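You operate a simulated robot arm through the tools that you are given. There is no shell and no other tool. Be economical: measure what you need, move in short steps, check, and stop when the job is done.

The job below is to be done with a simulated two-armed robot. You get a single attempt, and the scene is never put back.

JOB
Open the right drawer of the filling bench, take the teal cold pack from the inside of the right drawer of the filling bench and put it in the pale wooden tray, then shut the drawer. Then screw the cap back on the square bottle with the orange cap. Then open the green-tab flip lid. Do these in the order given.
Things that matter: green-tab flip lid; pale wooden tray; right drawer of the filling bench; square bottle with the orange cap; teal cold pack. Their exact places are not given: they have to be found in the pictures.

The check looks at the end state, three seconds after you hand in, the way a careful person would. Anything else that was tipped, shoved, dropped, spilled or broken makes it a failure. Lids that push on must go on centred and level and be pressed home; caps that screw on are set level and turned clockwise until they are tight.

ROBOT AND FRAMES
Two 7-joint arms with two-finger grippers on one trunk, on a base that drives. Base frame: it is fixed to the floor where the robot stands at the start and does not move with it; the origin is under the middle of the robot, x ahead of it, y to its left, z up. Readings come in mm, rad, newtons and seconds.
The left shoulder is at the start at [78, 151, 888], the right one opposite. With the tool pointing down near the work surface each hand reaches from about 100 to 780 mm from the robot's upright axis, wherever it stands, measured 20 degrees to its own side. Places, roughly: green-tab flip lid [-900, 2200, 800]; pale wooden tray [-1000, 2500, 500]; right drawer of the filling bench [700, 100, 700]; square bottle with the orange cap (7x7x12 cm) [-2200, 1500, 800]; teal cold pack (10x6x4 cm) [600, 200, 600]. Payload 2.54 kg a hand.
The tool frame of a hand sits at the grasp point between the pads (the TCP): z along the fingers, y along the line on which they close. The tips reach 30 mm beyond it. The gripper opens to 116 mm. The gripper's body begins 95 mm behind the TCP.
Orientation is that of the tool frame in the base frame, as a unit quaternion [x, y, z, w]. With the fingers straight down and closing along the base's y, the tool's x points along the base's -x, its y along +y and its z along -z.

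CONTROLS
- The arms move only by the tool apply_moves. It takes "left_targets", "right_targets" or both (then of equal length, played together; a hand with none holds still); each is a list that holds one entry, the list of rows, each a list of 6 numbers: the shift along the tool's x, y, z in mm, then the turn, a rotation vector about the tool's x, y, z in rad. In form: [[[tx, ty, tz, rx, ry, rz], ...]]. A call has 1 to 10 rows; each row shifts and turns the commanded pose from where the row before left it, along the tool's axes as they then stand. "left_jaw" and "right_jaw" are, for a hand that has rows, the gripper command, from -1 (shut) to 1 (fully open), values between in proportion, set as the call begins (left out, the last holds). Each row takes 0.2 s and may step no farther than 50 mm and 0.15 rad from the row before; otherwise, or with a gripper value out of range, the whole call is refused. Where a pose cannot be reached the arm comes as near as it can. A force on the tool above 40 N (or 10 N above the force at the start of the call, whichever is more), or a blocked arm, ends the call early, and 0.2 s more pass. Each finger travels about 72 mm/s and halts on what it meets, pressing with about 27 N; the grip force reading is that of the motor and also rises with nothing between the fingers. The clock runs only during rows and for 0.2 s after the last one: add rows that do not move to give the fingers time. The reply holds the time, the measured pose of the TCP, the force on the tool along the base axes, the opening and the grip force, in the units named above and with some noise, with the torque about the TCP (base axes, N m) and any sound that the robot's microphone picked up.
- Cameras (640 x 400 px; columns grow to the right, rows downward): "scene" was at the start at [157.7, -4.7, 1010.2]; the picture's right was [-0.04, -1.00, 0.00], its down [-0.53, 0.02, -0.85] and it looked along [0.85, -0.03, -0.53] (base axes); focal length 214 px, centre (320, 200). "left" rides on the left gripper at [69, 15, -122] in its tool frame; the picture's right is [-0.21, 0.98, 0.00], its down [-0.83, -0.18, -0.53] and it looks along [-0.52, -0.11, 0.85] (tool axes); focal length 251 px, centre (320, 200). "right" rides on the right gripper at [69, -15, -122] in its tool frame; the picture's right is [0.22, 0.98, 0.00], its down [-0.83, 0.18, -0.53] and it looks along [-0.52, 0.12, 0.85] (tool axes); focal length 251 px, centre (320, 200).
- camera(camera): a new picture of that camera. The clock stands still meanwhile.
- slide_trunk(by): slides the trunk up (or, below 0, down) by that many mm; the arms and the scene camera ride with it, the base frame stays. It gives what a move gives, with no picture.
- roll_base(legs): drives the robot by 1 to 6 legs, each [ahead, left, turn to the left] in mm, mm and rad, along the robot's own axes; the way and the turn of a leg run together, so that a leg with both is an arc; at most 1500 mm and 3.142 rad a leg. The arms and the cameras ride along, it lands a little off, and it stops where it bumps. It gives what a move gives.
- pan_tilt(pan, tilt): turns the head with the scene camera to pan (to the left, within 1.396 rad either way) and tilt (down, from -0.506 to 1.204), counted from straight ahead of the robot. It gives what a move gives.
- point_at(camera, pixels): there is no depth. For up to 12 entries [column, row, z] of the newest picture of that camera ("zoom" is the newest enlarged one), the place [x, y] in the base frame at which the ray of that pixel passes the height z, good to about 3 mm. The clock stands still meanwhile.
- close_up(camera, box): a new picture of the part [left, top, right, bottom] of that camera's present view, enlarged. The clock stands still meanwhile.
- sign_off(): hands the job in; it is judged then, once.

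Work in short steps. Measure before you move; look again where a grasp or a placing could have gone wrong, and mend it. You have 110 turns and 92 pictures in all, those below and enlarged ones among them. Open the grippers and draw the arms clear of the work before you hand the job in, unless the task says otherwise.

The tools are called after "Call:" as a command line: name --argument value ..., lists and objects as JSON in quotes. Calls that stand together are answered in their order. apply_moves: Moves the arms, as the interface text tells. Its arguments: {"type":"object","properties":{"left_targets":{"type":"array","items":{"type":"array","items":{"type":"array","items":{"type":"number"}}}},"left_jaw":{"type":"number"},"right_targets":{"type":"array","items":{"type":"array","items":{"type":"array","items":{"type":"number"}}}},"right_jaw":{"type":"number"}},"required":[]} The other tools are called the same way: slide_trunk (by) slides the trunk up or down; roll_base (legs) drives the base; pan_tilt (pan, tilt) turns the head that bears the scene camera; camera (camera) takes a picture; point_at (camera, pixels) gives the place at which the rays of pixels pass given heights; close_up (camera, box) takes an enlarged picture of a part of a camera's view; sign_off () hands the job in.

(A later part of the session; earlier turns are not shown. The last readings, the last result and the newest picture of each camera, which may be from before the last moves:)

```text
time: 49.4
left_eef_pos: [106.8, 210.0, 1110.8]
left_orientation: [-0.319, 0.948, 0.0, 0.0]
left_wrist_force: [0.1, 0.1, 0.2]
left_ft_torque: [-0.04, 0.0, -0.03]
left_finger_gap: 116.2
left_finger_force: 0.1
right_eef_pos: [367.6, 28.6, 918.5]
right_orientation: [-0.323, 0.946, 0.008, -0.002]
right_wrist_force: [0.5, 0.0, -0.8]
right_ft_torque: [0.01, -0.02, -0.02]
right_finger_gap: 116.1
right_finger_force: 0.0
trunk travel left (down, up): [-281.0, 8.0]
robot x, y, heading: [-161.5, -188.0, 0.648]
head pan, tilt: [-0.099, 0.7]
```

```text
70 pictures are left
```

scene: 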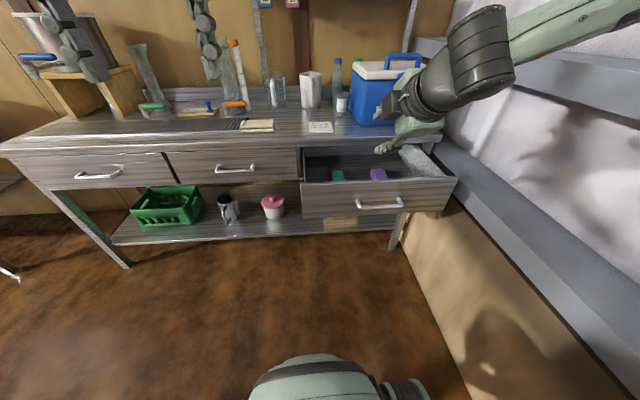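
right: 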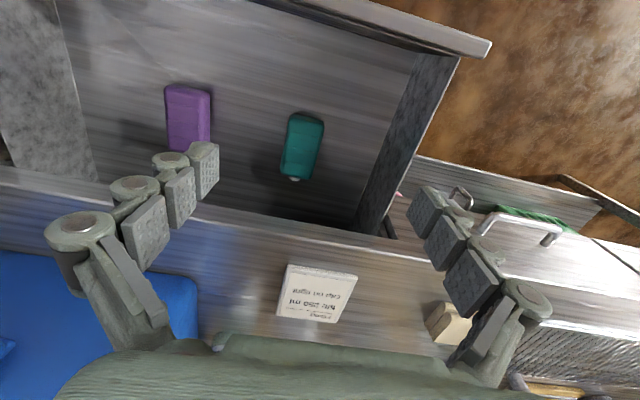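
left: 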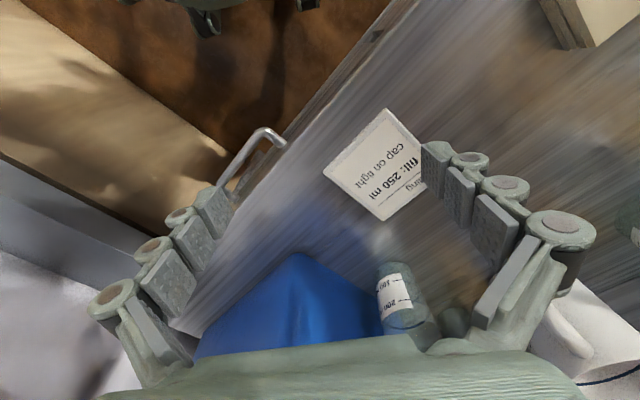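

I measure the pack's top outline in the right camera at two heights.

Call:
point_at --camera "right" --pixels '[[293, 114, 670], [324, 121, 670], [312, 176, 670], [282, 172, 670], [293, 114, 650], [324, 121, 650], [312, 176, 650], [282, 172, 650]]'

Call:
close_up --camera "right" --box '[240, 90, 360, 200]'

```text
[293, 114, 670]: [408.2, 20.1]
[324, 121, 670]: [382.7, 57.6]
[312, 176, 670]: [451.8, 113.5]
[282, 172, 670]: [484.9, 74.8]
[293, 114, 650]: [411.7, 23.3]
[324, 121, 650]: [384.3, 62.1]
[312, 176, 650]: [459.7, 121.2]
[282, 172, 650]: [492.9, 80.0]
```

```text
3.64 times, centred on (300, 145) of right
```

zoom: 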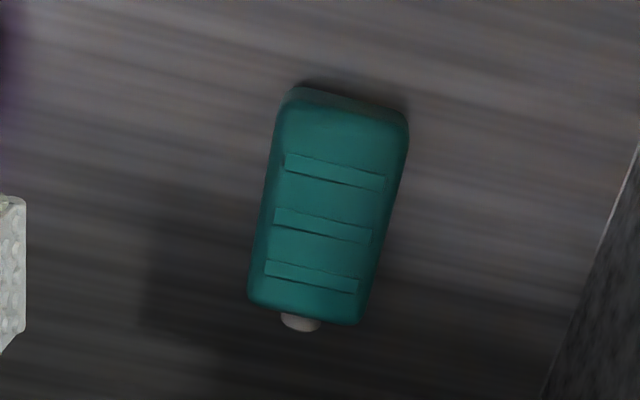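

Pack centre is about n=388, l=-207, top z≈658. I shift above it, then lower by trunk, leaving the last part to the arm.

Call:
apply_moves --right_targets '[[[-39, -4, 0, 0, 0, 0], [-39, -4, 0, 0, 0, 0], [0, 0, 0, 0, 0, 0]]]'

Call:
slide_trunk --by -180

Call:
camera --camera "right"

```text
time: 50.1
left_eef_pos: [106.6, 209.3, 1110.4]
left_orientation: [-0.319, 0.948, 0.0, 0.0]
left_wrist_force: [0.1, -0.3, 0.5]
left_ft_torque: [0.0, 0.01, 0.02]
left_finger_gap: 116.2
left_finger_force: 0.1
right_eef_pos: [435.5, 73.0, 919.6]
right_orientation: [-0.324, 0.946, 0.008, -0.001]
right_wrist_force: [0.8, 0.3, 0.0]
right_ft_torque: [-0.04, -0.01, 0.03]
right_finger_gap: 115.7
right_finger_force: 0.1
trunk travel left (down, up): [-281.0, 8.0]
robot x, y, heading: [-165.2, -184.4, 0.645]
head pan, tilt: [-0.099, 0.7]
```

```text
time: 52.1
left_eef_pos: [106.8, 210.0, 929.9]
left_orientation: [-0.32, 0.947, 0.0, 0.0]
left_wrist_force: [0.1, -0.3, 0.7]
left_ft_torque: [0.03, 0.0, 0.0]
left_finger_gap: 115.9
left_finger_force: 0.1
right_eef_pos: [436.0, 72.9, 737.8]
right_orientation: [-0.324, 0.946, 0.008, 0.0]
right_wrist_force: [0.7, 1.3, 1.2]
right_ft_torque: [-0.02, 0.01, 0.02]
right_finger_gap: 116.1
right_finger_force: 0.0
trunk travel left (down, up): [-101.0, 188.0]
robot x, y, heading: [-163.6, -190.2, 0.648]
head pan, tilt: [-0.099, 0.7]
```

```text
68 pictures are left
```

right: 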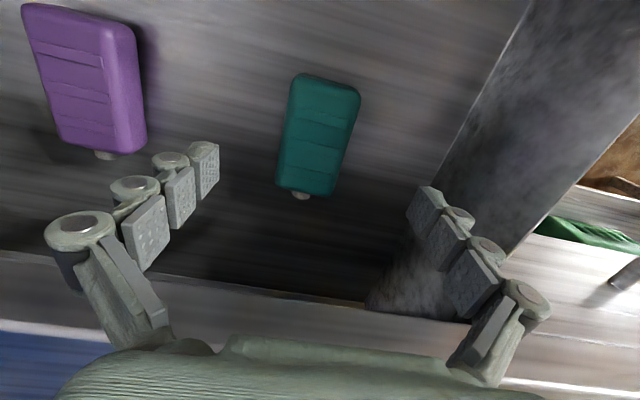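

Hand centred over the teal pack. I descend 75 mm.

Call:
apply_moves --right_targets '[[[0, 0, 25, 0, 0, 0], [0, 0, 25, 0, 0, 0], [0, 0, 25, 0, 0, 0], [0, 0, 0, 0, 0, 0]]]'

Call:
camera --camera "right"

```text
time: 53.1
left_eef_pos: [107.5, 209.3, 930.5]
left_orientation: [-0.32, 0.948, 0.0, 0.0]
left_wrist_force: [-0.3, -0.6, 0.2]
left_ft_torque: [0.02, -0.02, 0.0]
left_finger_gap: 116.2
left_finger_force: 0.0
right_eef_pos: [434.4, 73.3, 662.2]
right_orientation: [-0.324, 0.946, 0.008, -0.001]
right_wrist_force: [-0.2, -1.3, 0.5]
right_ft_torque: [0.03, -0.05, 0.0]
right_finger_gap: 116.0
right_finger_force: 0.1
trunk travel left (down, up): [-101.0, 188.0]
robot x, y, heading: [-163.8, -186.9, 0.647]
head pan, tilt: [-0.099, 0.7]
```

```text
67 pictures are left
```

right: 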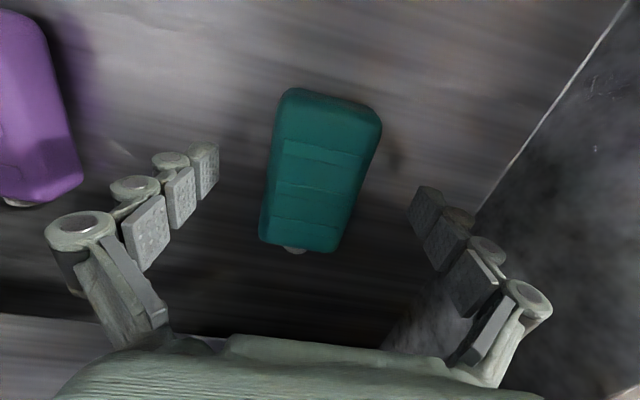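

The pack lies between the fingers. I go 10 mm lower and close.

Call:
apply_moves --right_targets '[[[0, 0, 10, 0, 0, 0], [0, 0, 0, 0, 0, 0]]]'

Call:
apply_moves --right_targets '[[[0, 0, 0, 0, 0, 0], [0, 0, 0, 0, 0, 0], [0, 0, 0, 0, 0, 0], [0, 0, 0, 0, 0, 0], [0, 0, 0, 0, 0, 0]]]' --right_jaw -1

Call:
apply_moves --right_targets '[[[0, 0, -40, 0, 0, 0], [0, 0, -40, 0, 0, 0], [0, 0, -40, 0, 0, 0], [0, 0, 0, 0, 0, 0]]]'

Call:
camera --camera "right"

```text
time: 53.8
left_eef_pos: [107.1, 210.0, 930.1]
left_orientation: [-0.32, 0.947, 0.0, 0.0]
left_wrist_force: [0.2, 0.2, 0.5]
left_ft_torque: [-0.02, 0.01, 0.03]
left_finger_gap: 115.8
left_finger_force: 0.1
right_eef_pos: [435.1, 72.9, 653.0]
right_orientation: [-0.324, 0.946, 0.008, -0.001]
right_wrist_force: [0.1, -0.2, 1.0]
right_ft_torque: [-0.01, 0.0, -0.04]
right_finger_gap: 116.0
right_finger_force: 0.1
trunk travel left (down, up): [-101.0, 188.0]
robot x, y, heading: [-161.4, -186.7, 0.644]
head pan, tilt: [-0.099, 0.7]
```

```text
time: 55.0
left_eef_pos: [106.6, 210.0, 932.3]
left_orientation: [-0.32, 0.948, 0.001, 0.0]
left_wrist_force: [0.3, 0.5, 0.0]
left_ft_torque: [0.04, 0.0, 0.01]
left_finger_gap: 115.9
left_finger_force: 0.0
right_eef_pos: [434.1, 73.1, 653.2]
right_orientation: [-0.323, 0.946, 0.009, -0.001]
right_wrist_force: [0.3, -0.7, 0.8]
right_ft_torque: [-0.11, -0.08, -0.03]
right_finger_gap: 57.7
right_finger_force: 27.0
trunk travel left (down, up): [-101.0, 188.0]
robot x, y, heading: [-162.8, -190.6, 0.649]
head pan, tilt: [-0.099, 0.7]
```

```text
time: 56.0
left_eef_pos: [106.6, 209.8, 930.4]
left_orientation: [-0.32, 0.947, 0.0, 0.0]
left_wrist_force: [-0.2, -0.3, -0.7]
left_ft_torque: [0.01, -0.01, 0.0]
left_finger_gap: 115.7
left_finger_force: 0.1
right_eef_pos: [435.6, 71.4, 772.0]
right_orientation: [-0.324, 0.946, 0.009, -0.001]
right_wrist_force: [-0.1, 0.0, -0.2]
right_ft_torque: [-0.01, 0.0, -0.02]
right_finger_gap: 0.0
right_finger_force: 27.1
trunk travel left (down, up): [-101.0, 188.0]
robot x, y, heading: [-168.1, -192.3, 0.648]
head pan, tilt: [-0.099, 0.7]
```

```text
66 pictures are left
```

right: 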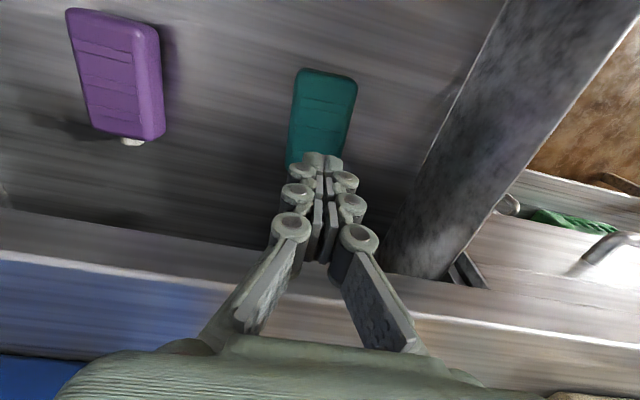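

The grip was too high and slipped. I reopen and go deeper in small steps.

Call:
apply_moves --right_targets '[[[0, 0, 0, 0, 0, 0], [0, 0, 0, 0, 0, 0], [0, 0, 0, 0, 0, 0], [0, 0, 0, 0, 0, 0], [0, 0, 40, 0, 0, 0], [0, 0, 40, 0, 0, 0], [0, 0, 35, 0, 0, 0], [0, 0, 0, 0, 0, 0]]]' --right_jaw 1

Call:
camera --camera "right"

Call:
apply_moves --right_targets '[[[0, 0, 5, 0, 0, 0], [0, 0, 5, 0, 0, 0], [0, 0, 5, 0, 0, 0], [0, 0, 5, 0, 0, 0]]]'

```text
time: 57.8
left_eef_pos: [105.6, 209.7, 930.0]
left_orientation: [-0.32, 0.948, 0.0, 0.0]
left_wrist_force: [-0.2, 0.1, 0.4]
left_ft_torque: [0.01, 0.01, -0.02]
left_finger_gap: 116.2
left_finger_force: 0.0
right_eef_pos: [435.0, 77.2, 658.1]
right_orientation: [-0.324, 0.946, 0.008, -0.001]
right_wrist_force: [-0.5, 0.3, 0.5]
right_ft_torque: [0.02, 0.02, 0.01]
right_finger_gap: 115.8
right_finger_force: 0.1
trunk travel left (down, up): [-101.0, 188.0]
robot x, y, heading: [-162.9, -189.7, 0.652]
head pan, tilt: [-0.099, 0.7]
```

```text
65 pictures are left
```

right: 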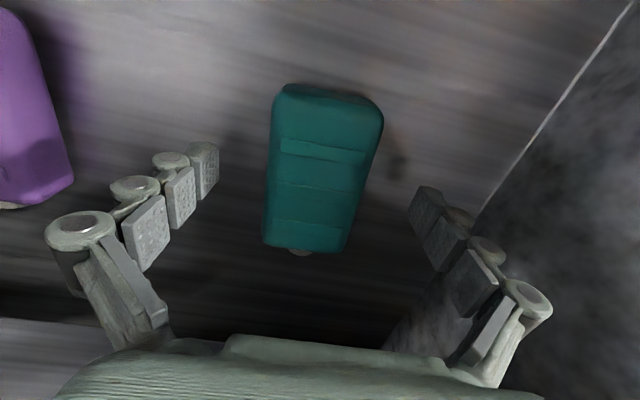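

```text
time: 58.8
left_eef_pos: [106.4, 210.1, 929.8]
left_orientation: [-0.32, 0.947, 0.0, 0.0]
left_wrist_force: [0.0, 0.8, -0.1]
left_ft_torque: [-0.03, -0.01, 0.01]
left_finger_gap: 116.0
left_finger_force: 0.1
right_eef_pos: [436.2, 73.2, 639.0]
right_orientation: [-0.324, 0.946, 0.008, -0.001]
right_wrist_force: [1.1, 0.0, -0.4]
right_ft_torque: [-0.01, -0.01, -0.01]
right_finger_gap: 115.6
right_finger_force: 0.0
trunk travel left (down, up): [-101.0, 188.0]
robot x, y, heading: [-164.8, -190.0, 0.651]
head pan, tilt: [-0.099, 0.7]
```

Still free; I feel downward in small steps for the drawer floor.

Call:
apply_moves --right_targets '[[[0, 0, 4, 0, 0, 0], [0, 0, 4, 0, 0, 0], [0, 0, 4, 0, 0, 0], [0, 0, 0, 0, 0, 0]]]'

Call:
camera --camera "right"

```text
time: 59.8
left_eef_pos: [104.3, 207.6, 931.7]
left_orientation: [-0.319, 0.948, 0.0, 0.001]
left_wrist_force: [0.3, 0.2, 0.4]
left_ft_torque: [0.01, 0.04, 0.0]
left_finger_gap: 116.0
left_finger_force: 0.2
right_eef_pos: [436.2, 73.2, 631.9]
right_orientation: [-0.322, 0.947, 0.008, 0.004]
right_wrist_force: [6.7, -8.5, 30.3]
right_ft_torque: [-1.74, -1.15, 0.09]
right_finger_gap: 116.3
right_finger_force: 0.4
trunk travel left (down, up): [-101.0, 188.0]
robot x, y, heading: [-164.1, -193.5, 0.649]
head pan, tilt: [-0.099, 0.7]
```

```text
64 pictures are left
```

right: 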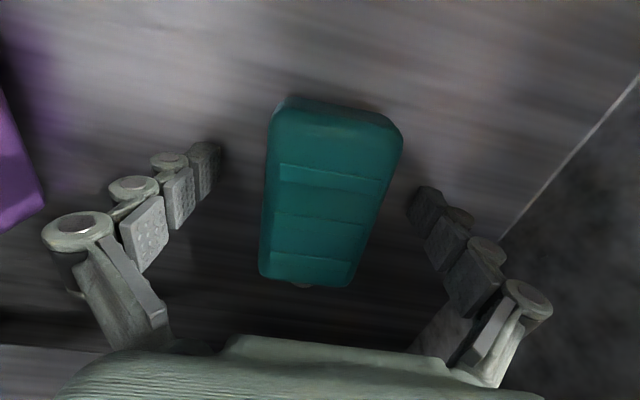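

Floor felt at about z 603. I lift 6 mm, close on the pack and raise slowly.

Call:
apply_moves --right_targets '[[[0, 0, -6, 0, 0, 0], [0, 0, 0, 0, 0, 0]]]'

Call:
apply_moves --right_targets '[[[0, 0, 0, 0, 0, 0], [0, 0, 0, 0, 0, 0], [0, 0, 0, 0, 0, 0], [0, 0, 0, 0, 0, 0], [0, 0, 0, 0, 0, 0], [0, 0, -20, 0, 0, 0], [0, 0, -30, 0, 0, 0], [0, 0, 0, 0, 0, 0]]]' --right_jaw -1

```text
time: 60.4
left_eef_pos: [105.5, 209.8, 929.4]
left_orientation: [-0.32, 0.948, 0.001, 0.001]
left_wrist_force: [0.5, 0.7, 0.1]
left_ft_torque: [0.01, 0.0, -0.02]
left_finger_gap: 115.9
left_finger_force: 0.1
right_eef_pos: [433.1, 74.0, 633.5]
right_orientation: [-0.324, 0.946, 0.007, 0.0]
right_wrist_force: [4.7, -5.5, 15.0]
right_ft_torque: [-0.81, -0.55, 0.06]
right_finger_gap: 116.1
right_finger_force: 0.4
trunk travel left (down, up): [-101.0, 188.0]
robot x, y, heading: [-165.7, -189.6, 0.652]
head pan, tilt: [-0.099, 0.7]
```

```text
time: 61.0
left_eef_pos: [106.4, 206.5, 933.3]
left_orientation: [-0.318, 0.948, 0.0, 0.002]
left_wrist_force: [0.0, 0.3, 0.4]
left_ft_torque: [0.02, 0.01, -0.01]
left_finger_gap: 115.8
left_finger_force: 0.1
right_eef_pos: [444.1, 65.8, 648.7]
right_orientation: [-0.315, 0.949, 0.007, 0.012]
right_wrist_force: [20.0, -25.1, 45.0]
right_ft_torque: [-2.58, -1.45, 0.49]
right_finger_gap: 73.4
right_finger_force: 25.3
trunk travel left (down, up): [-101.0, 188.0]
robot x, y, heading: [-160.7, -189.9, 0.647]
head pan, tilt: [-0.099, 0.7]
stopped in row 3 (right hand): the force on the tool passed its limit at 45 N (the readings are from after the stop); the commanded pose is now the measured one
```

Force rose while closing (tips swing lower as they close). I look before going on.

Call:
camera --camera "right"

Call:
camera --camera "scene"

```text
63 pictures are left
```

right: 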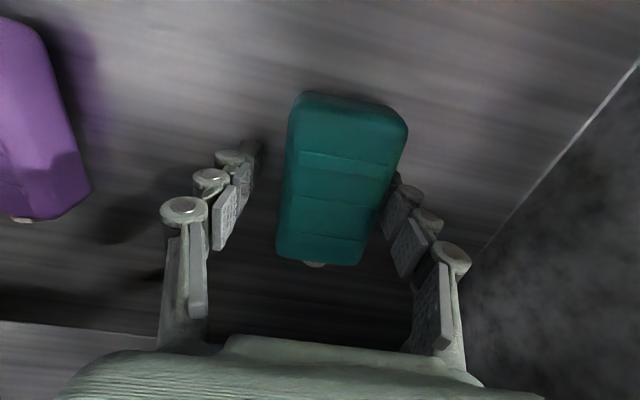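

```text
62 pictures are left
```

scene: 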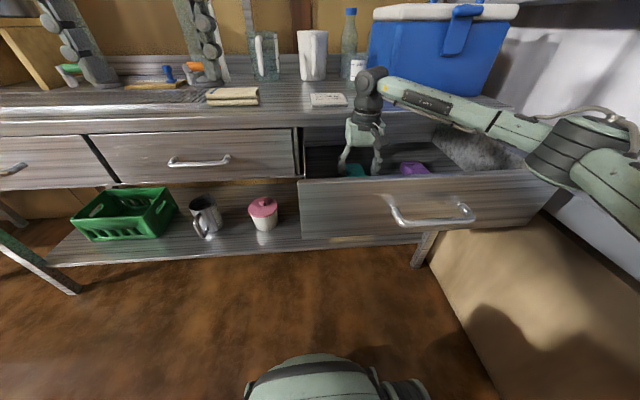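

The left fingertip dragged on the floor and the hand drifted 10 mm off centre. I open, lift clear to re-centre, and look.

Call:
apply_moves --right_targets '[[[0, 0, -10, 0, 0, 0], [0, 0, -20, 0, 0, 0], [0, 0, 0, 0, 0, 0], [0, 0, 0, 0, 0, 0], [0, 0, 0, 0, 0, 0]]]' --right_jaw 0.6

Call:
camera --camera "right"

```text
time: 62.2
left_eef_pos: [106.8, 209.0, 930.5]
left_orientation: [-0.319, 0.948, 0.0, 0.0]
left_wrist_force: [0.1, -0.3, -0.3]
left_ft_torque: [0.03, 0.02, -0.02]
left_finger_gap: 116.0
left_finger_force: 0.1
right_eef_pos: [438.1, 70.8, 665.6]
right_orientation: [-0.321, 0.947, 0.007, 0.001]
right_wrist_force: [0.2, 0.3, 0.3]
right_ft_torque: [0.04, -0.05, 0.01]
right_finger_gap: 92.6
right_finger_force: 0.2
trunk travel left (down, up): [-101.0, 188.0]
robot x, y, heading: [-162.7, -188.3, 0.649]
head pan, tilt: [-0.099, 0.7]
```

```text
61 pictures are left
```

right: 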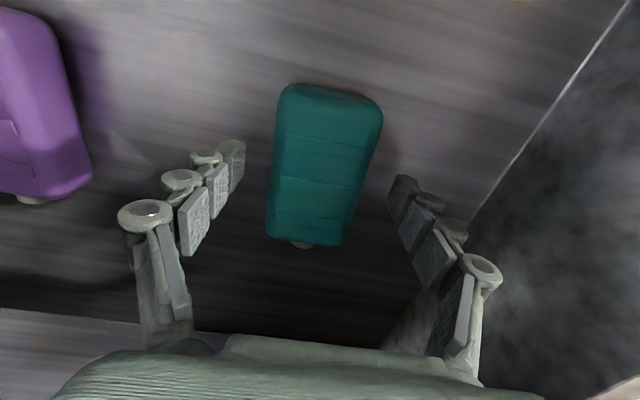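

I measure the pack's outline again at z≈644 (floor 604 + 40).

Call:
point_at --camera "right" --pixels '[[284, 88, 640], [378, 104, 640], [342, 243, 640], [268, 233, 640], [315, 236, 640], [218, 144, 635], [390, 180, 635]]'

```text
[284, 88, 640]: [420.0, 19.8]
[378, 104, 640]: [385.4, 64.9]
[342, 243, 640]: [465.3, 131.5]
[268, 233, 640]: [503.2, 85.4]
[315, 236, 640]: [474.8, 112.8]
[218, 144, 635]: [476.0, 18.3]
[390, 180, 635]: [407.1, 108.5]
```

Pack centre (443,75), width 57–60 at z 640. I shift 7 mm in, lower to z≈642 and close.

Call:
apply_moves --right_targets '[[[-7, 0, 10, 0, 0, 0], [0, 0, 13, 0, 0, 0], [0, 0, 0, 0, 0, 0]]]'

Call:
apply_moves --right_targets '[[[0, 0, 0, 0, 0, 0], [0, 0, 0, 0, 0, 0], [0, 0, 0, 0, 0, 0], [0, 0, 0, 0, 0, 0]]]' --right_jaw -1

Call:
camera --camera "right"

```text
time: 63.0
left_eef_pos: [106.2, 208.7, 931.0]
left_orientation: [-0.319, 0.948, 0.001, 0.0]
left_wrist_force: [-0.3, 0.1, 0.6]
left_ft_torque: [-0.02, 0.01, 0.0]
left_finger_gap: 116.0
left_finger_force: 0.0
right_eef_pos: [442.6, 75.1, 642.9]
right_orientation: [-0.321, 0.947, 0.007, 0.002]
right_wrist_force: [-0.4, 0.2, 0.6]
right_ft_torque: [-0.06, -0.03, 0.03]
right_finger_gap: 93.1
right_finger_force: 0.6
trunk travel left (down, up): [-101.0, 188.0]
robot x, y, heading: [-164.2, -189.1, 0.649]
head pan, tilt: [-0.099, 0.7]
```

```text
time: 63.8
left_eef_pos: [107.1, 208.5, 931.3]
left_orientation: [-0.318, 0.948, 0.0, 0.0]
left_wrist_force: [-0.2, -0.7, 0.3]
left_ft_torque: [0.03, -0.01, -0.02]
left_finger_gap: 115.6
left_finger_force: 0.1
right_eef_pos: [447.4, 74.4, 651.3]
right_orientation: [-0.318, 0.948, 0.009, 0.009]
right_wrist_force: [2.5, -1.6, 14.2]
right_ft_torque: [-0.79, 0.09, 0.14]
right_finger_gap: 57.4
right_finger_force: 27.1
trunk travel left (down, up): [-101.0, 188.0]
robot x, y, heading: [-167.8, -188.6, 0.647]
head pan, tilt: [-0.099, 0.7]
stopped in row 3 (right hand): the force on the tool passed its limit at 44 N (the readings are from after the stop); the commanded pose is now the measured one
```

```text
60 pictures are left
```

right: 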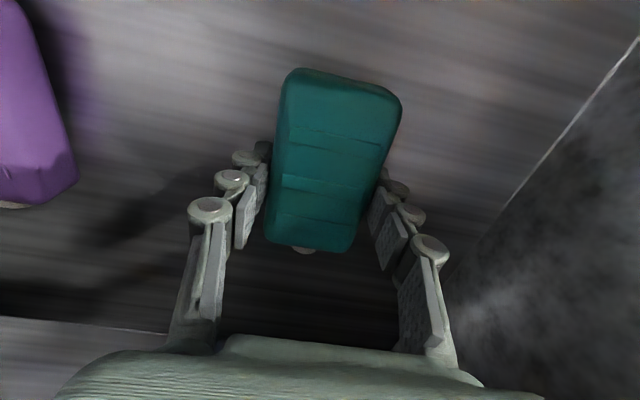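

Gripped with fingertips right at the floor (gap 57). I lift slowly and check.

Call:
apply_moves --right_targets '[[[0, 0, -6, 0, 0, 0], [0, 0, -8, 0, 0, 0], [0, 0, -10, 0, 0, 0], [0, 0, -10, 0, 0, 0], [0, 0, -10, 0, 0, 0], [0, 0, 0, 0, 0, 0]]]'

Call:
camera --camera "right"

```text
time: 65.2
left_eef_pos: [107.5, 208.9, 930.4]
left_orientation: [-0.318, 0.948, 0.0, 0.0]
left_wrist_force: [-0.1, 0.1, -0.2]
left_ft_torque: [0.03, 0.0, 0.0]
left_finger_gap: 116.0
left_finger_force: 0.0
right_eef_pos: [448.1, 73.3, 691.0]
right_orientation: [-0.319, 0.948, 0.008, 0.006]
right_wrist_force: [-0.2, 0.6, -2.1]
right_ft_torque: [-0.01, -0.04, 0.01]
right_finger_gap: 57.3
right_finger_force: 26.8
trunk travel left (down, up): [-101.0, 188.0]
robot x, y, heading: [-162.2, -191.8, 0.645]
head pan, tilt: [-0.099, 0.7]
```

```text
59 pictures are left
```

right: 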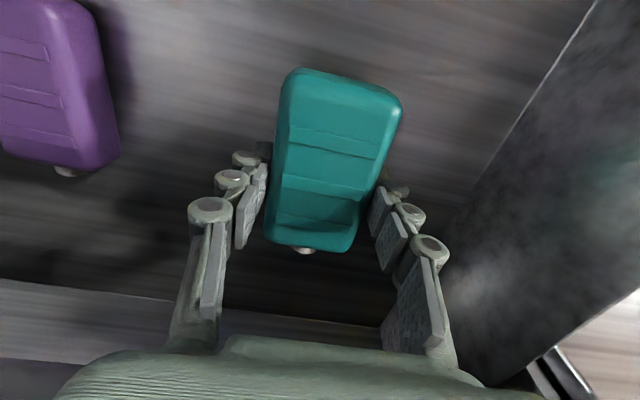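

Pack held. Its far end is under the bench edge, so I first draw it 50 mm toward me, then raise with the trunk.

Call:
apply_moves --right_targets '[[[12, 0, 0, 0, 0, 0], [13, 0, 0, 0, 0, 0], [13, 0, 0, 0, 0, 0], [12, 0, 0, 0, 0, 0], [0, 0, 0, 0, 0, 0]]]'

Call:
slide_trunk --by 180

Call:
camera --camera "right"

```text
time: 66.3
left_eef_pos: [107.8, 208.8, 931.1]
left_orientation: [-0.318, 0.948, 0.0, -0.001]
left_wrist_force: [0.2, 0.4, -0.9]
left_ft_torque: [-0.01, -0.01, -0.01]
left_finger_gap: 116.2
left_finger_force: 0.1
right_eef_pos: [405.7, 43.7, 689.7]
right_orientation: [-0.318, 0.948, 0.008, 0.007]
right_wrist_force: [0.4, -0.8, -2.5]
right_ft_torque: [-0.01, 0.01, 0.02]
right_finger_gap: 57.4
right_finger_force: 26.8
trunk travel left (down, up): [-101.0, 188.0]
robot x, y, heading: [-164.9, -189.0, 0.645]
head pan, tilt: [-0.099, 0.7]
```

```text
time: 68.3
left_eef_pos: [107.2, 207.3, 1109.8]
left_orientation: [-0.318, 0.948, 0.0, 0.0]
left_wrist_force: [0.5, -0.4, -0.1]
left_ft_torque: [0.0, -0.02, 0.01]
left_finger_gap: 116.2
left_finger_force: 0.0
right_eef_pos: [406.4, 43.7, 870.4]
right_orientation: [-0.319, 0.948, 0.007, 0.006]
right_wrist_force: [0.0, -0.3, -2.8]
right_ft_torque: [0.01, -0.03, 0.0]
right_finger_gap: 57.7
right_finger_force: 27.4
trunk travel left (down, up): [-281.0, 8.0]
robot x, y, heading: [-161.8, -189.8, 0.65]
head pan, tilt: [-0.099, 0.7]
```

```text
58 pictures are left
```

right: 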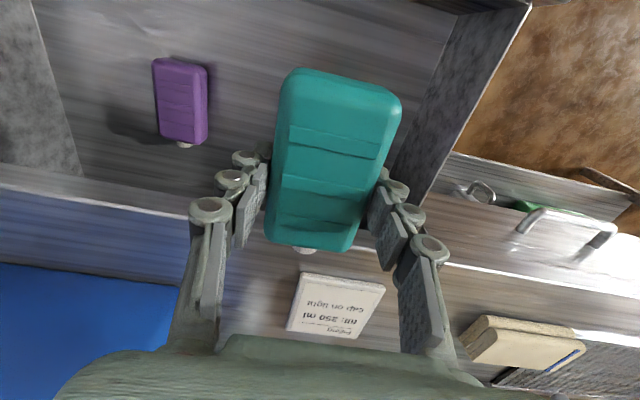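

Pack is out of the drawer. I back off 400 mm and look left towards the tray's region.

Call:
roll_base --legs '[[-400, 0, 0], [0, 0, 1.1]]'

Call:
pan_tilt --pan 0.0 --tilt 0.35

Call:
camera --camera "scene"

```text
time: 73.6
left_eef_pos: [-702.8, -1.4, 1109.9]
left_orientation: [0.765, -0.644, 0.0, 0.0]
left_wrist_force: [0.7, -0.3, 0.1]
left_ft_torque: [-0.01, 0.0, -0.01]
left_finger_gap: 116.2
left_finger_force: 0.2
right_eef_pos: [-418.1, 189.6, 870.0]
right_orientation: [0.765, -0.644, -0.01, -0.002]
right_wrist_force: [-0.6, -1.1, -3.5]
right_ft_torque: [0.05, 0.0, -0.03]
right_finger_gap: 57.1
right_finger_force: 27.2
trunk travel left (down, up): [-281.0, 8.0]
robot x, y, heading: [-473.9, -423.4, 1.74]
head pan, tilt: [-0.099, 0.7]
```

```text
time: 74.5
left_eef_pos: [-703.8, -2.2, 1111.1]
left_orientation: [0.765, -0.644, 0.0, 0.0]
left_wrist_force: [0.5, 0.5, 0.2]
left_ft_torque: [-0.01, -0.01, 0.0]
left_finger_gap: 116.0
left_finger_force: 0.0
right_eef_pos: [-419.0, 188.8, 869.7]
right_orientation: [0.766, -0.643, -0.01, -0.002]
right_wrist_force: [-1.0, -0.2, -2.2]
right_ft_torque: [0.03, -0.01, 0.02]
right_finger_gap: 57.4
right_finger_force: 27.2
trunk travel left (down, up): [-281.0, 8.0]
robot x, y, heading: [-475.7, -424.8, 1.741]
head pan, tilt: [0.0, 0.351]
```

```text
57 pictures are left
```

scene: 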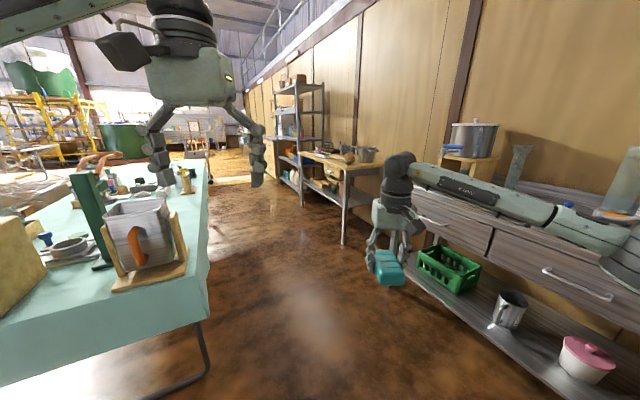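

A workbench with shelf and a rack lie ahead along the wall. I enlarge that part.

Call:
close_up --camera "scene" --box '[230, 70, 400, 240]'

Call:
point_at --camera "scene" --pixels '[[343, 242, 0], [205, 335, 0], [205, 340, 0], [300, 200, 0], [400, 235, 0], [300, 150, 800], [372, 160, 800], [207, 175, 760], [207, 318, 760], [335, 175, 500]]'

```text
2.35 times, centred on (315, 155) of scene
```

zoom: 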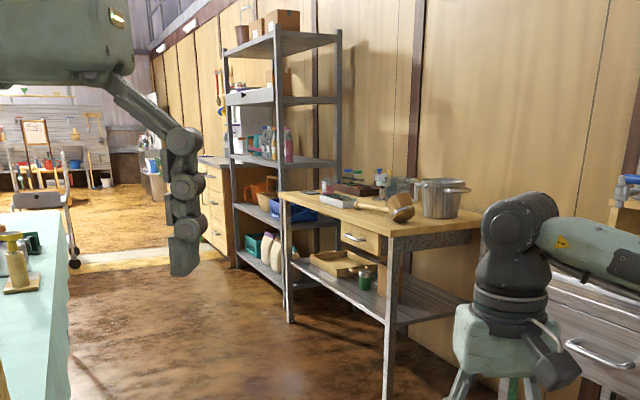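

```text
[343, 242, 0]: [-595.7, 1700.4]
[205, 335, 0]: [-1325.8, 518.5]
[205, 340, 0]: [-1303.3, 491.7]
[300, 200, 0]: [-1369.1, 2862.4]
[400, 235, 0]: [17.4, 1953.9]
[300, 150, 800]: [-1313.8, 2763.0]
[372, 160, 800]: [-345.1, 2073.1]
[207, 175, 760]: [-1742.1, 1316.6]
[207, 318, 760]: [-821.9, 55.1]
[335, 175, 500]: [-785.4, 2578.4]
```

The workbench front runs parallel at n≈554 (l≈1714–2900); the pale tray stands on its lower shelf. I drive down the aisle to face it.

Call:
roll_base --legs '[[474, -260, 0], [1040, 542, 0], [1000, 521, 0], [0, 0, -1.09]]'

Call:
pan_tilt --pan 0.0 --tilt 0.6

Call:
camera --camera "scene"

```text
time: 91.3
left_eef_pos: [-1434.2, 2303.4, 1109.9]
left_orientation: [-0.316, 0.949, 0.0, 0.0]
left_wrist_force: [-0.3, 0.2, -0.2]
left_ft_torque: [0.0, 0.0, -0.03]
left_finger_gap: 115.9
left_finger_force: 0.1
right_eef_pos: [-1136.0, 2138.4, 870.5]
right_orientation: [-0.316, 0.949, 0.007, 0.006]
right_wrist_force: [-0.6, 1.0, -1.9]
right_ft_torque: [-0.01, 0.03, 0.02]
right_finger_gap: 57.1
right_finger_force: 27.0
trunk travel left (down, up): [-281.0, 8.0]
robot x, y, heading: [-1710.8, 1908.8, 0.643]
head pan, tilt: [0.0, 0.351]
```

```text
time: 92.1
left_eef_pos: [-1434.4, 2303.8, 1110.1]
left_orientation: [-0.317, 0.948, 0.0, 0.0]
left_wrist_force: [0.5, 0.8, -0.1]
left_ft_torque: [0.03, 0.01, 0.0]
left_finger_gap: 116.0
left_finger_force: 0.0
right_eef_pos: [-1135.4, 2136.0, 870.3]
right_orientation: [-0.317, 0.948, 0.008, 0.007]
right_wrist_force: [0.3, 0.8, -3.4]
right_ft_torque: [0.05, -0.01, 0.04]
right_finger_gap: 57.4
right_finger_force: 27.1
trunk travel left (down, up): [-281.0, 8.0]
robot x, y, heading: [-1707.3, 1903.6, 0.644]
head pan, tilt: [0.0, 0.6]
```

```text
55 pictures are left
```

scene: 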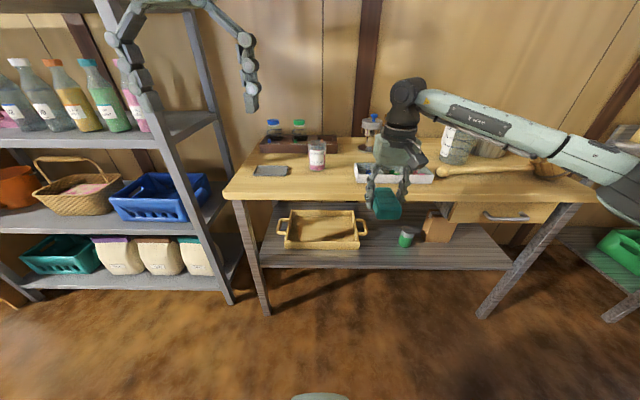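

The tray stands on the lower shelf at (322,230), open in front. I enlarge and measure it and the table edge.

Call:
close_up --camera "scene" --box '[220, 110, 460, 280]'

Call:
point_at --camera "scene" --pixels '[[285, 250, 480], [359, 250, 480], [352, 212, 520], [292, 212, 520], [260, 268, 480], [510, 270, 480], [232, 200, 800], [590, 200, 800], [262, 268, 450], [510, 270, 450], [268, 315, 0], [483, 317, 0]]'

```text
2.35 times, centred on (340, 195) of scene
```

zoom: 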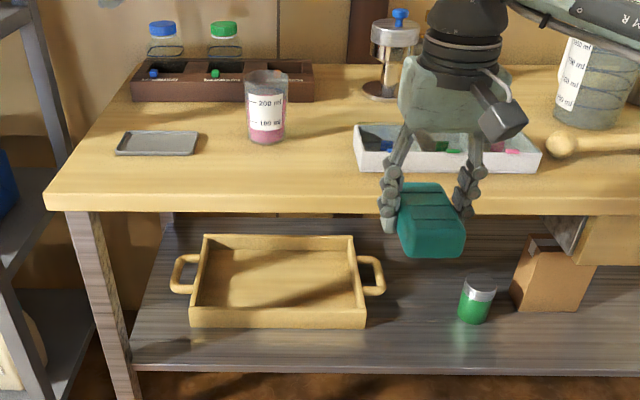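

```text
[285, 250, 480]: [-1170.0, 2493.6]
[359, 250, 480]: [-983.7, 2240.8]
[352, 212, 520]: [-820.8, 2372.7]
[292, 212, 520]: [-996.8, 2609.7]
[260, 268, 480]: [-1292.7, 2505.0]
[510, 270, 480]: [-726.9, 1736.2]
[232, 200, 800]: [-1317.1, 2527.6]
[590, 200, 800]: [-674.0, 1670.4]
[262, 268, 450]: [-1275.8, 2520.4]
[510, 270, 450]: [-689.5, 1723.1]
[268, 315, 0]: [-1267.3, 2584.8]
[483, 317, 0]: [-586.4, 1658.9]
```

The tray spans roughly l 2380–2690. I check the rack's clearance on the left and get tray points at several heights.

Call:
point_at --camera "zoom" --pixels '[[190, 328, 420], [367, 328, 420], [190, 328, 440], [367, 328, 440], [190, 308, 460], [203, 236, 460], [353, 236, 460], [367, 308, 460], [130, 368, 420], [580, 372, 420]]'

Call:
point_at --camera "scene" --pixels '[[230, 302, 0], [35, 298, 0], [318, 195, 770]]'

Call:
camera --camera "left"

```text
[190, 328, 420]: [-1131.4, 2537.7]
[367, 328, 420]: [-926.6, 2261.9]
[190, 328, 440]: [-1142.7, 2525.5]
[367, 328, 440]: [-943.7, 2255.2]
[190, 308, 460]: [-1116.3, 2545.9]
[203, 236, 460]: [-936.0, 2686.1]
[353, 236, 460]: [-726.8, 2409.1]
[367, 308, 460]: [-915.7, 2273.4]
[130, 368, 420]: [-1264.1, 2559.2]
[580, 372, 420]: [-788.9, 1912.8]
```

```text
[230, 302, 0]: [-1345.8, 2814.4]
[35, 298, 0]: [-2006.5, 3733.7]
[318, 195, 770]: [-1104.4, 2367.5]
```

```text
53 pictures are left
```

left: 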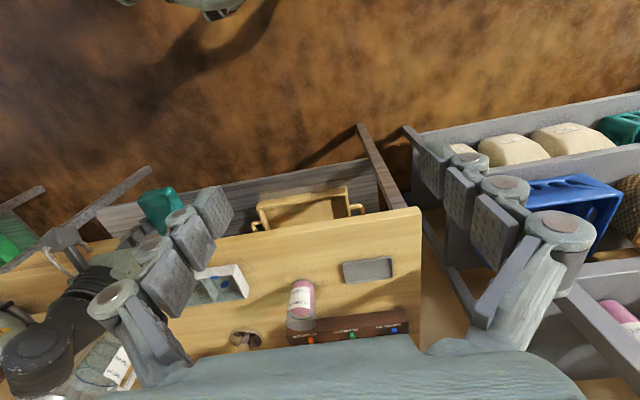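

I triangulate tray rim and table corner from the left camera.

Call:
point_at --camera "left" --pixels '[[419, 209, 760], [419, 209, 800], [257, 206, 420], [257, 206, 460], [347, 187, 420], [347, 187, 460], [235, 180, 420], [358, 160, 420], [363, 210, 440], [254, 226, 440]]'

Call:
point_at --camera "zoom" --pixels '[[47, 195, 760], [47, 195, 800], [190, 308, 480], [367, 308, 480], [190, 308, 420], [367, 308, 420]]'

```text
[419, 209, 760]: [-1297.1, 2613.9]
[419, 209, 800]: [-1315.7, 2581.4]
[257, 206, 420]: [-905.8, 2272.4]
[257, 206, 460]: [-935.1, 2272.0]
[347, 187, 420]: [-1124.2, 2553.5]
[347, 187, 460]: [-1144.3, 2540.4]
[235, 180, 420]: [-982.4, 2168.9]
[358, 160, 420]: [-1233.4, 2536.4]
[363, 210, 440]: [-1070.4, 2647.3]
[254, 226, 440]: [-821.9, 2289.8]
```

```text
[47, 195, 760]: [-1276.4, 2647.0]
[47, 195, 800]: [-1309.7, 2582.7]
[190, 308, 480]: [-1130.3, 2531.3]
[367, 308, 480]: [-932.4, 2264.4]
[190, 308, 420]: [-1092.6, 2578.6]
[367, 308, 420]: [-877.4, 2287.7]
```

Tabletop z=800 with edge n≈516; tray: n 640–870, l 2360–2705, rim z≈467. The tool must reach in under the top, so I lower the trunk and tilt the hand ~57° from vertical.

Call:
slide_trunk --by -230

Call:
apply_moves --right_targets '[[[0, 0, 0, 0, -0.143, 0], [0, 0, 0, 0, -0.143, 0], [0, 0, 0, 0, -0.143, 0], [0, 0, 0, 0, -0.143, 0], [0, 0, 0, 0, -0.143, 0], [0, 0, 0, 0, -0.143, 0], [0, 0, 0, 0, -0.143, 0], [0, 0, 0, 0, 0, 0]]]'

Call:
camera --camera "scene"

```text
time: 94.5
left_eef_pos: [-1433.6, 2303.6, 881.3]
left_orientation: [-0.315, 0.949, 0.0, 0.0]
left_wrist_force: [-0.1, 0.6, -0.4]
left_ft_torque: [0.0, -0.01, 0.01]
left_finger_gap: 116.0
left_finger_force: 0.0
right_eef_pos: [-1136.1, 2137.8, 640.6]
right_orientation: [-0.317, 0.948, 0.007, 0.007]
right_wrist_force: [0.5, 1.1, -2.7]
right_ft_torque: [0.01, -0.04, 0.01]
right_finger_gap: 57.4
right_finger_force: 26.7
trunk travel left (down, up): [-51.0, 238.0]
robot x, y, heading: [-1706.6, 1904.4, 0.642]
head pan, tilt: [0.0, 0.6]
```

```text
time: 96.3
left_eef_pos: [-1434.2, 2303.6, 880.3]
left_orientation: [-0.316, 0.949, 0.0, 0.0]
left_wrist_force: [0.2, 0.3, -0.3]
left_ft_torque: [-0.04, 0.02, -0.01]
left_finger_gap: 116.2
left_finger_force: 0.0
right_eef_pos: [-1136.1, 2136.1, 639.7]
right_orientation: [-0.274, 0.829, 0.159, 0.461]
right_wrist_force: [0.2, -0.2, -1.9]
right_ft_torque: [-0.02, 0.02, -0.03]
right_finger_gap: 57.4
right_finger_force: 27.2
trunk travel left (down, up): [-51.0, 238.0]
robot x, y, heading: [-1708.8, 1904.8, 0.642]
head pan, tilt: [0.0, 0.6]
```

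```text
52 pictures are left
```

scene: 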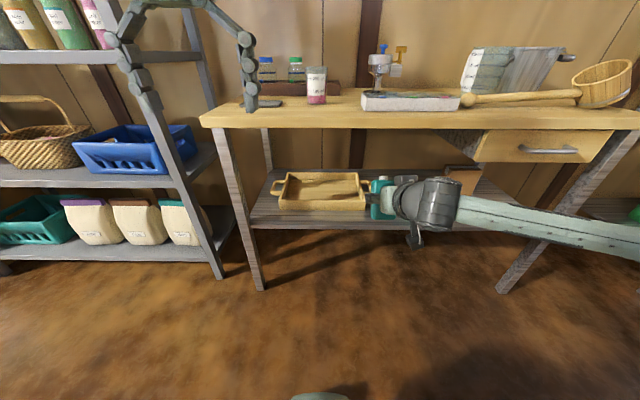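

The tilted pose is reached. I retract the left hand, lower a little, then strafe left 145 and drive in 180 mm to line up before the tray.

Call:
apply_moves --left_targets '[[[45, 0, 0, 0, 0, 0], [45, 0, 0, 0, 0, 0], [45, 0, -40, 0, 0, 0], [0, 0, -40, 0, 0, 0], [0, 0, 0, 0, 0, 0]]]'

Call:
slide_trunk --by -48

Call:
roll_base --legs '[[0, 145, 0], [120, 0, 0]]'

Call:
camera --camera "right"

Call:
camera --camera "scene"

```text
refused: row 3 steps farther than a row can; nothing moved
```

```text
time: 97.2
left_eef_pos: [-1433.7, 2303.2, 832.6]
left_orientation: [-0.316, 0.949, 0.0, 0.0]
left_wrist_force: [-0.4, 0.8, 0.2]
left_ft_torque: [-0.03, -0.03, 0.01]
left_finger_gap: 116.1
left_finger_force: 0.0
right_eef_pos: [-1134.8, 2137.4, 592.6]
right_orientation: [-0.274, 0.829, 0.159, 0.46]
right_wrist_force: [0.7, 0.7, -2.6]
right_ft_torque: [-0.04, 0.03, -0.02]
right_finger_gap: 57.4
right_finger_force: 26.8
trunk travel left (down, up): [-3.0, 286.0]
robot x, y, heading: [-1704.2, 1907.2, 0.642]
head pan, tilt: [0.0, 0.6]
```

```text
time: 100.1
left_eef_pos: [-1424.0, 2486.4, 831.9]
left_orientation: [-0.315, 0.949, 0.0, 0.0]
left_wrist_force: [0.6, -0.4, 0.3]
left_ft_torque: [0.0, 0.03, -0.03]
left_finger_gap: 115.8
left_finger_force: 0.1
right_eef_pos: [-1126.5, 2321.2, 592.1]
right_orientation: [-0.273, 0.829, 0.158, 0.461]
right_wrist_force: [0.1, 0.4, -1.7]
right_ft_torque: [-0.01, 0.02, -0.01]
right_finger_gap: 57.3
right_finger_force: 27.4
trunk travel left (down, up): [-3.0, 286.0]
robot x, y, heading: [-1702.2, 2092.8, 0.637]
head pan, tilt: [0.0, 0.6]
```

```text
51 pictures are left
```

right: 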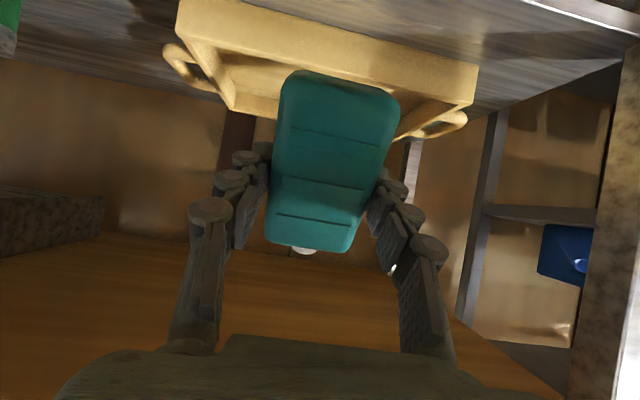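

```text
50 pictures are left
```

scene: 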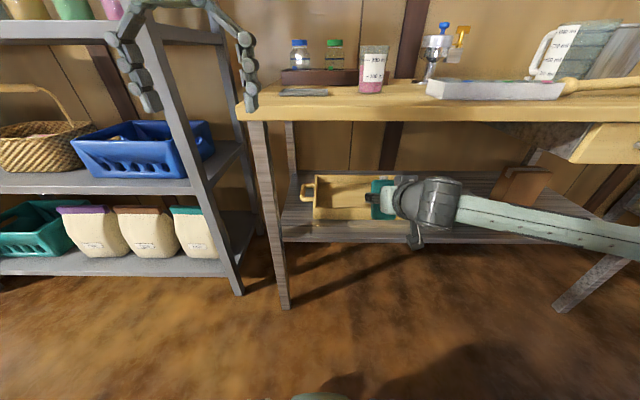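

Aligned with the tray centre. I retract the left hand, lower the right by 30 mm, and roll in 110 mm.

Call:
apply_moves --left_targets '[[[45, 0, 0, 0, 0, 0], [45, 0, 0, 0, 0, 0], [45, 0, 0, 0, 0, 0], [0, 0, 0, 0, 0, 0]]]' --right_targets '[[[13, 0, 8, 0, 0, 0], [13, 0, 8, 0, 0, 0], [0, 0, 0, 0, 0, 0], [0, 0, 0, 0, 0, 0]]]'

Call:
roll_base --legs '[[110, 0, 0]]'

Call:
camera --camera "right"

```text
time: 101.1
left_eef_pos: [-1534.3, 2409.2, 835.5]
left_orientation: [-0.315, 0.949, 0.0, 0.0]
left_wrist_force: [0.4, 0.4, -0.4]
left_ft_torque: [0.01, 0.01, 0.03]
left_finger_gap: 115.9
left_finger_force: 0.0
right_eef_pos: [-1126.1, 2320.8, 561.2]
right_orientation: [-0.272, 0.83, 0.158, 0.461]
right_wrist_force: [-0.5, -0.5, -1.8]
right_ft_torque: [0.04, 0.01, 0.0]
right_finger_gap: 57.3
right_finger_force: 27.3
trunk travel left (down, up): [-3.0, 286.0]
robot x, y, heading: [-1698.6, 2093.6, 0.642]
head pan, tilt: [0.0, 0.6]
```

```text
time: 102.2
left_eef_pos: [-1447.8, 2471.9, 835.1]
left_orientation: [-0.314, 0.949, 0.0, 0.0]
left_wrist_force: [0.1, 0.0, 0.5]
left_ft_torque: [-0.01, 0.0, 0.01]
left_finger_gap: 116.0
left_finger_force: 0.1
right_eef_pos: [-1039.7, 2384.7, 561.6]
right_orientation: [-0.273, 0.83, 0.158, 0.46]
right_wrist_force: [0.1, -0.7, -2.2]
right_ft_torque: [0.02, 0.01, 0.0]
right_finger_gap: 57.4
right_finger_force: 26.8
trunk travel left (down, up): [-3.0, 286.0]
robot x, y, heading: [-1613.4, 2157.5, 0.64]
head pan, tilt: [0.0, 0.6]
```

```text
49 pictures are left
```

right: 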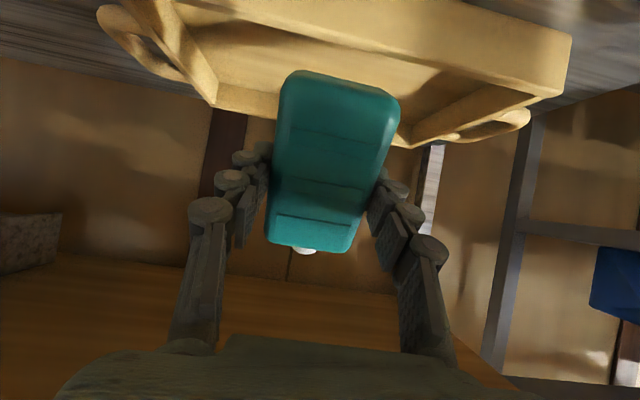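

I measure the tray's front and back rim from here.

Call:
point_at --camera "right" --pixels '[[540, 95, 467], [220, 18, 467], [220, 105, 467], [405, 145, 467], [540, 95, 480], [405, 145, 480], [570, 40, 430]]'

```text
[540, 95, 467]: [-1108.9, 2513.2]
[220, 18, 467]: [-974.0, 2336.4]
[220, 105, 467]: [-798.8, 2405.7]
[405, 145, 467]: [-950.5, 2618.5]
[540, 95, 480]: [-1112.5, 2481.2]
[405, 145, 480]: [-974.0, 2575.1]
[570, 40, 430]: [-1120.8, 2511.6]
```

Front rim n≈636, back rim n≈823. I move 75 mm in over the rim, ease the tilt slightly, and look before lowering.

Call:
apply_moves --right_targets '[[[-13, 0, 21.3, 0, 0, 0], [-13, 0, 21.3, 0, 0, 0], [-13, 0, 21.3, 0, 0, 0], [0, 0, 0, 0, 0.12, 0], [20, 0, 15, 0, 0, 0], [0, 0, 0, 0, 0, 0]]]'

Call:
camera --camera "right"

Call:
camera --camera "scene"

```text
time: 103.6
left_eef_pos: [-1448.1, 2472.5, 834.6]
left_orientation: [-0.314, 0.949, 0.0, 0.0]
left_wrist_force: [-0.4, -0.1, -0.1]
left_ft_torque: [-0.04, -0.04, -0.01]
left_finger_gap: 115.8
left_finger_force: 0.0
right_eef_pos: [-979.3, 2429.0, 536.1]
right_orientation: [-0.281, 0.856, 0.141, 0.41]
right_wrist_force: [0.3, -0.4, -1.4]
right_ft_torque: [0.0, 0.03, 0.03]
right_finger_gap: 57.2
right_finger_force: 27.0
trunk travel left (down, up): [-3.0, 286.0]
robot x, y, heading: [-1614.8, 2156.0, 0.639]
head pan, tilt: [0.0, 0.6]
```

```text
48 pictures are left
```

right: 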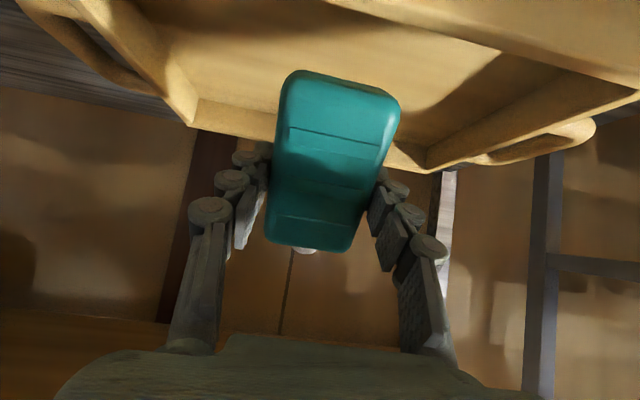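

```text
47 pictures are left
```

scene: 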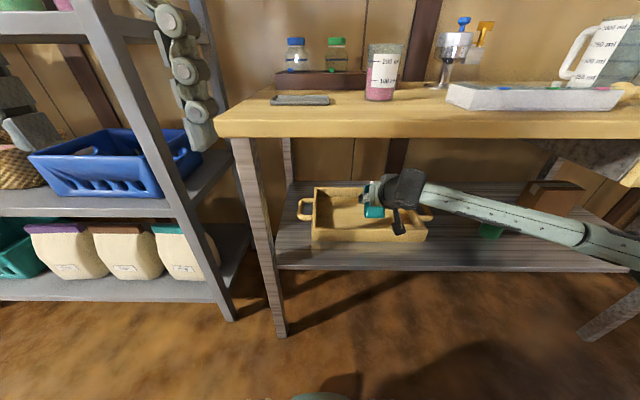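

Over the tray (TCP n=690, z=536). I lower 33 mm watching for contact.

Call:
apply_moves --right_targets '[[[9, 0, 7, 0, 0, 0], [9, 0, 7, 0, 0, 0], [8, 0, 7, 0, 0, 0], [0, 0, 0, 0, 0, 0]]]'

Call:
camera --camera "right"

```text
time: 104.6
left_eef_pos: [-1447.9, 2472.2, 835.4]
left_orientation: [-0.314, 0.949, 0.001, 0.0]
left_wrist_force: [-0.5, 0.3, 0.1]
left_ft_torque: [-0.02, 0.01, 0.0]
left_finger_gap: 116.0
left_finger_force: 0.0
right_eef_pos: [-980.2, 2429.3, 502.6]
right_orientation: [-0.281, 0.856, 0.141, 0.411]
right_wrist_force: [-0.1, -0.7, -2.3]
right_ft_torque: [-0.01, 0.02, -0.03]
right_finger_gap: 57.3
right_finger_force: 27.2
trunk travel left (down, up): [-3.0, 286.0]
robot x, y, heading: [-1613.6, 2155.5, 0.634]
head pan, tilt: [0.0, 0.6]
```

```text
46 pictures are left
```

right: 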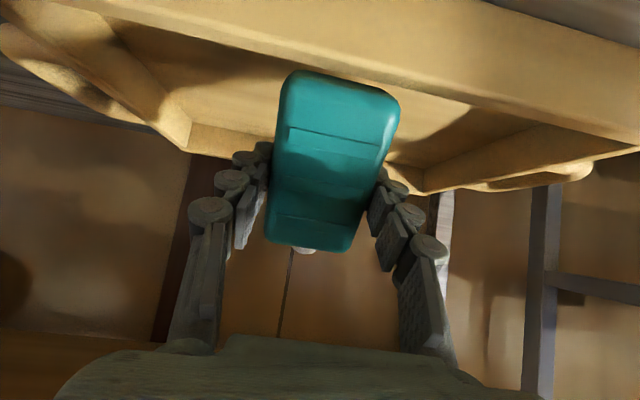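

No contact yet; I lower in 5 mm steps.

Call:
apply_moves --right_targets '[[[4, 0, 3, 0, 0, 0], [4, 0, 3, 0, 0, 0], [4, 0, 3, 0, 0, 0], [4, 0, 3, 0, 0, 0], [0, 0, 0, 0, 0, 0]]]'

```text
time: 105.8
left_eef_pos: [-1449.0, 2472.3, 835.6]
left_orientation: [-0.314, 0.95, 0.0, 0.001]
left_wrist_force: [0.0, -0.4, -0.3]
left_ft_torque: [-0.02, -0.01, -0.02]
left_finger_gap: 116.2
left_finger_force: 0.0
right_eef_pos: [-980.7, 2429.9, 484.5]
right_orientation: [-0.282, 0.855, 0.142, 0.411]
right_wrist_force: [9.5, 6.0, 11.4]
right_ft_torque: [0.28, 0.15, -0.28]
right_finger_gap: 57.6
right_finger_force: 26.7
trunk travel left (down, up): [-3.0, 286.0]
robot x, y, heading: [-1609.7, 2155.9, 0.635]
head pan, tilt: [0.0, 0.6]
```

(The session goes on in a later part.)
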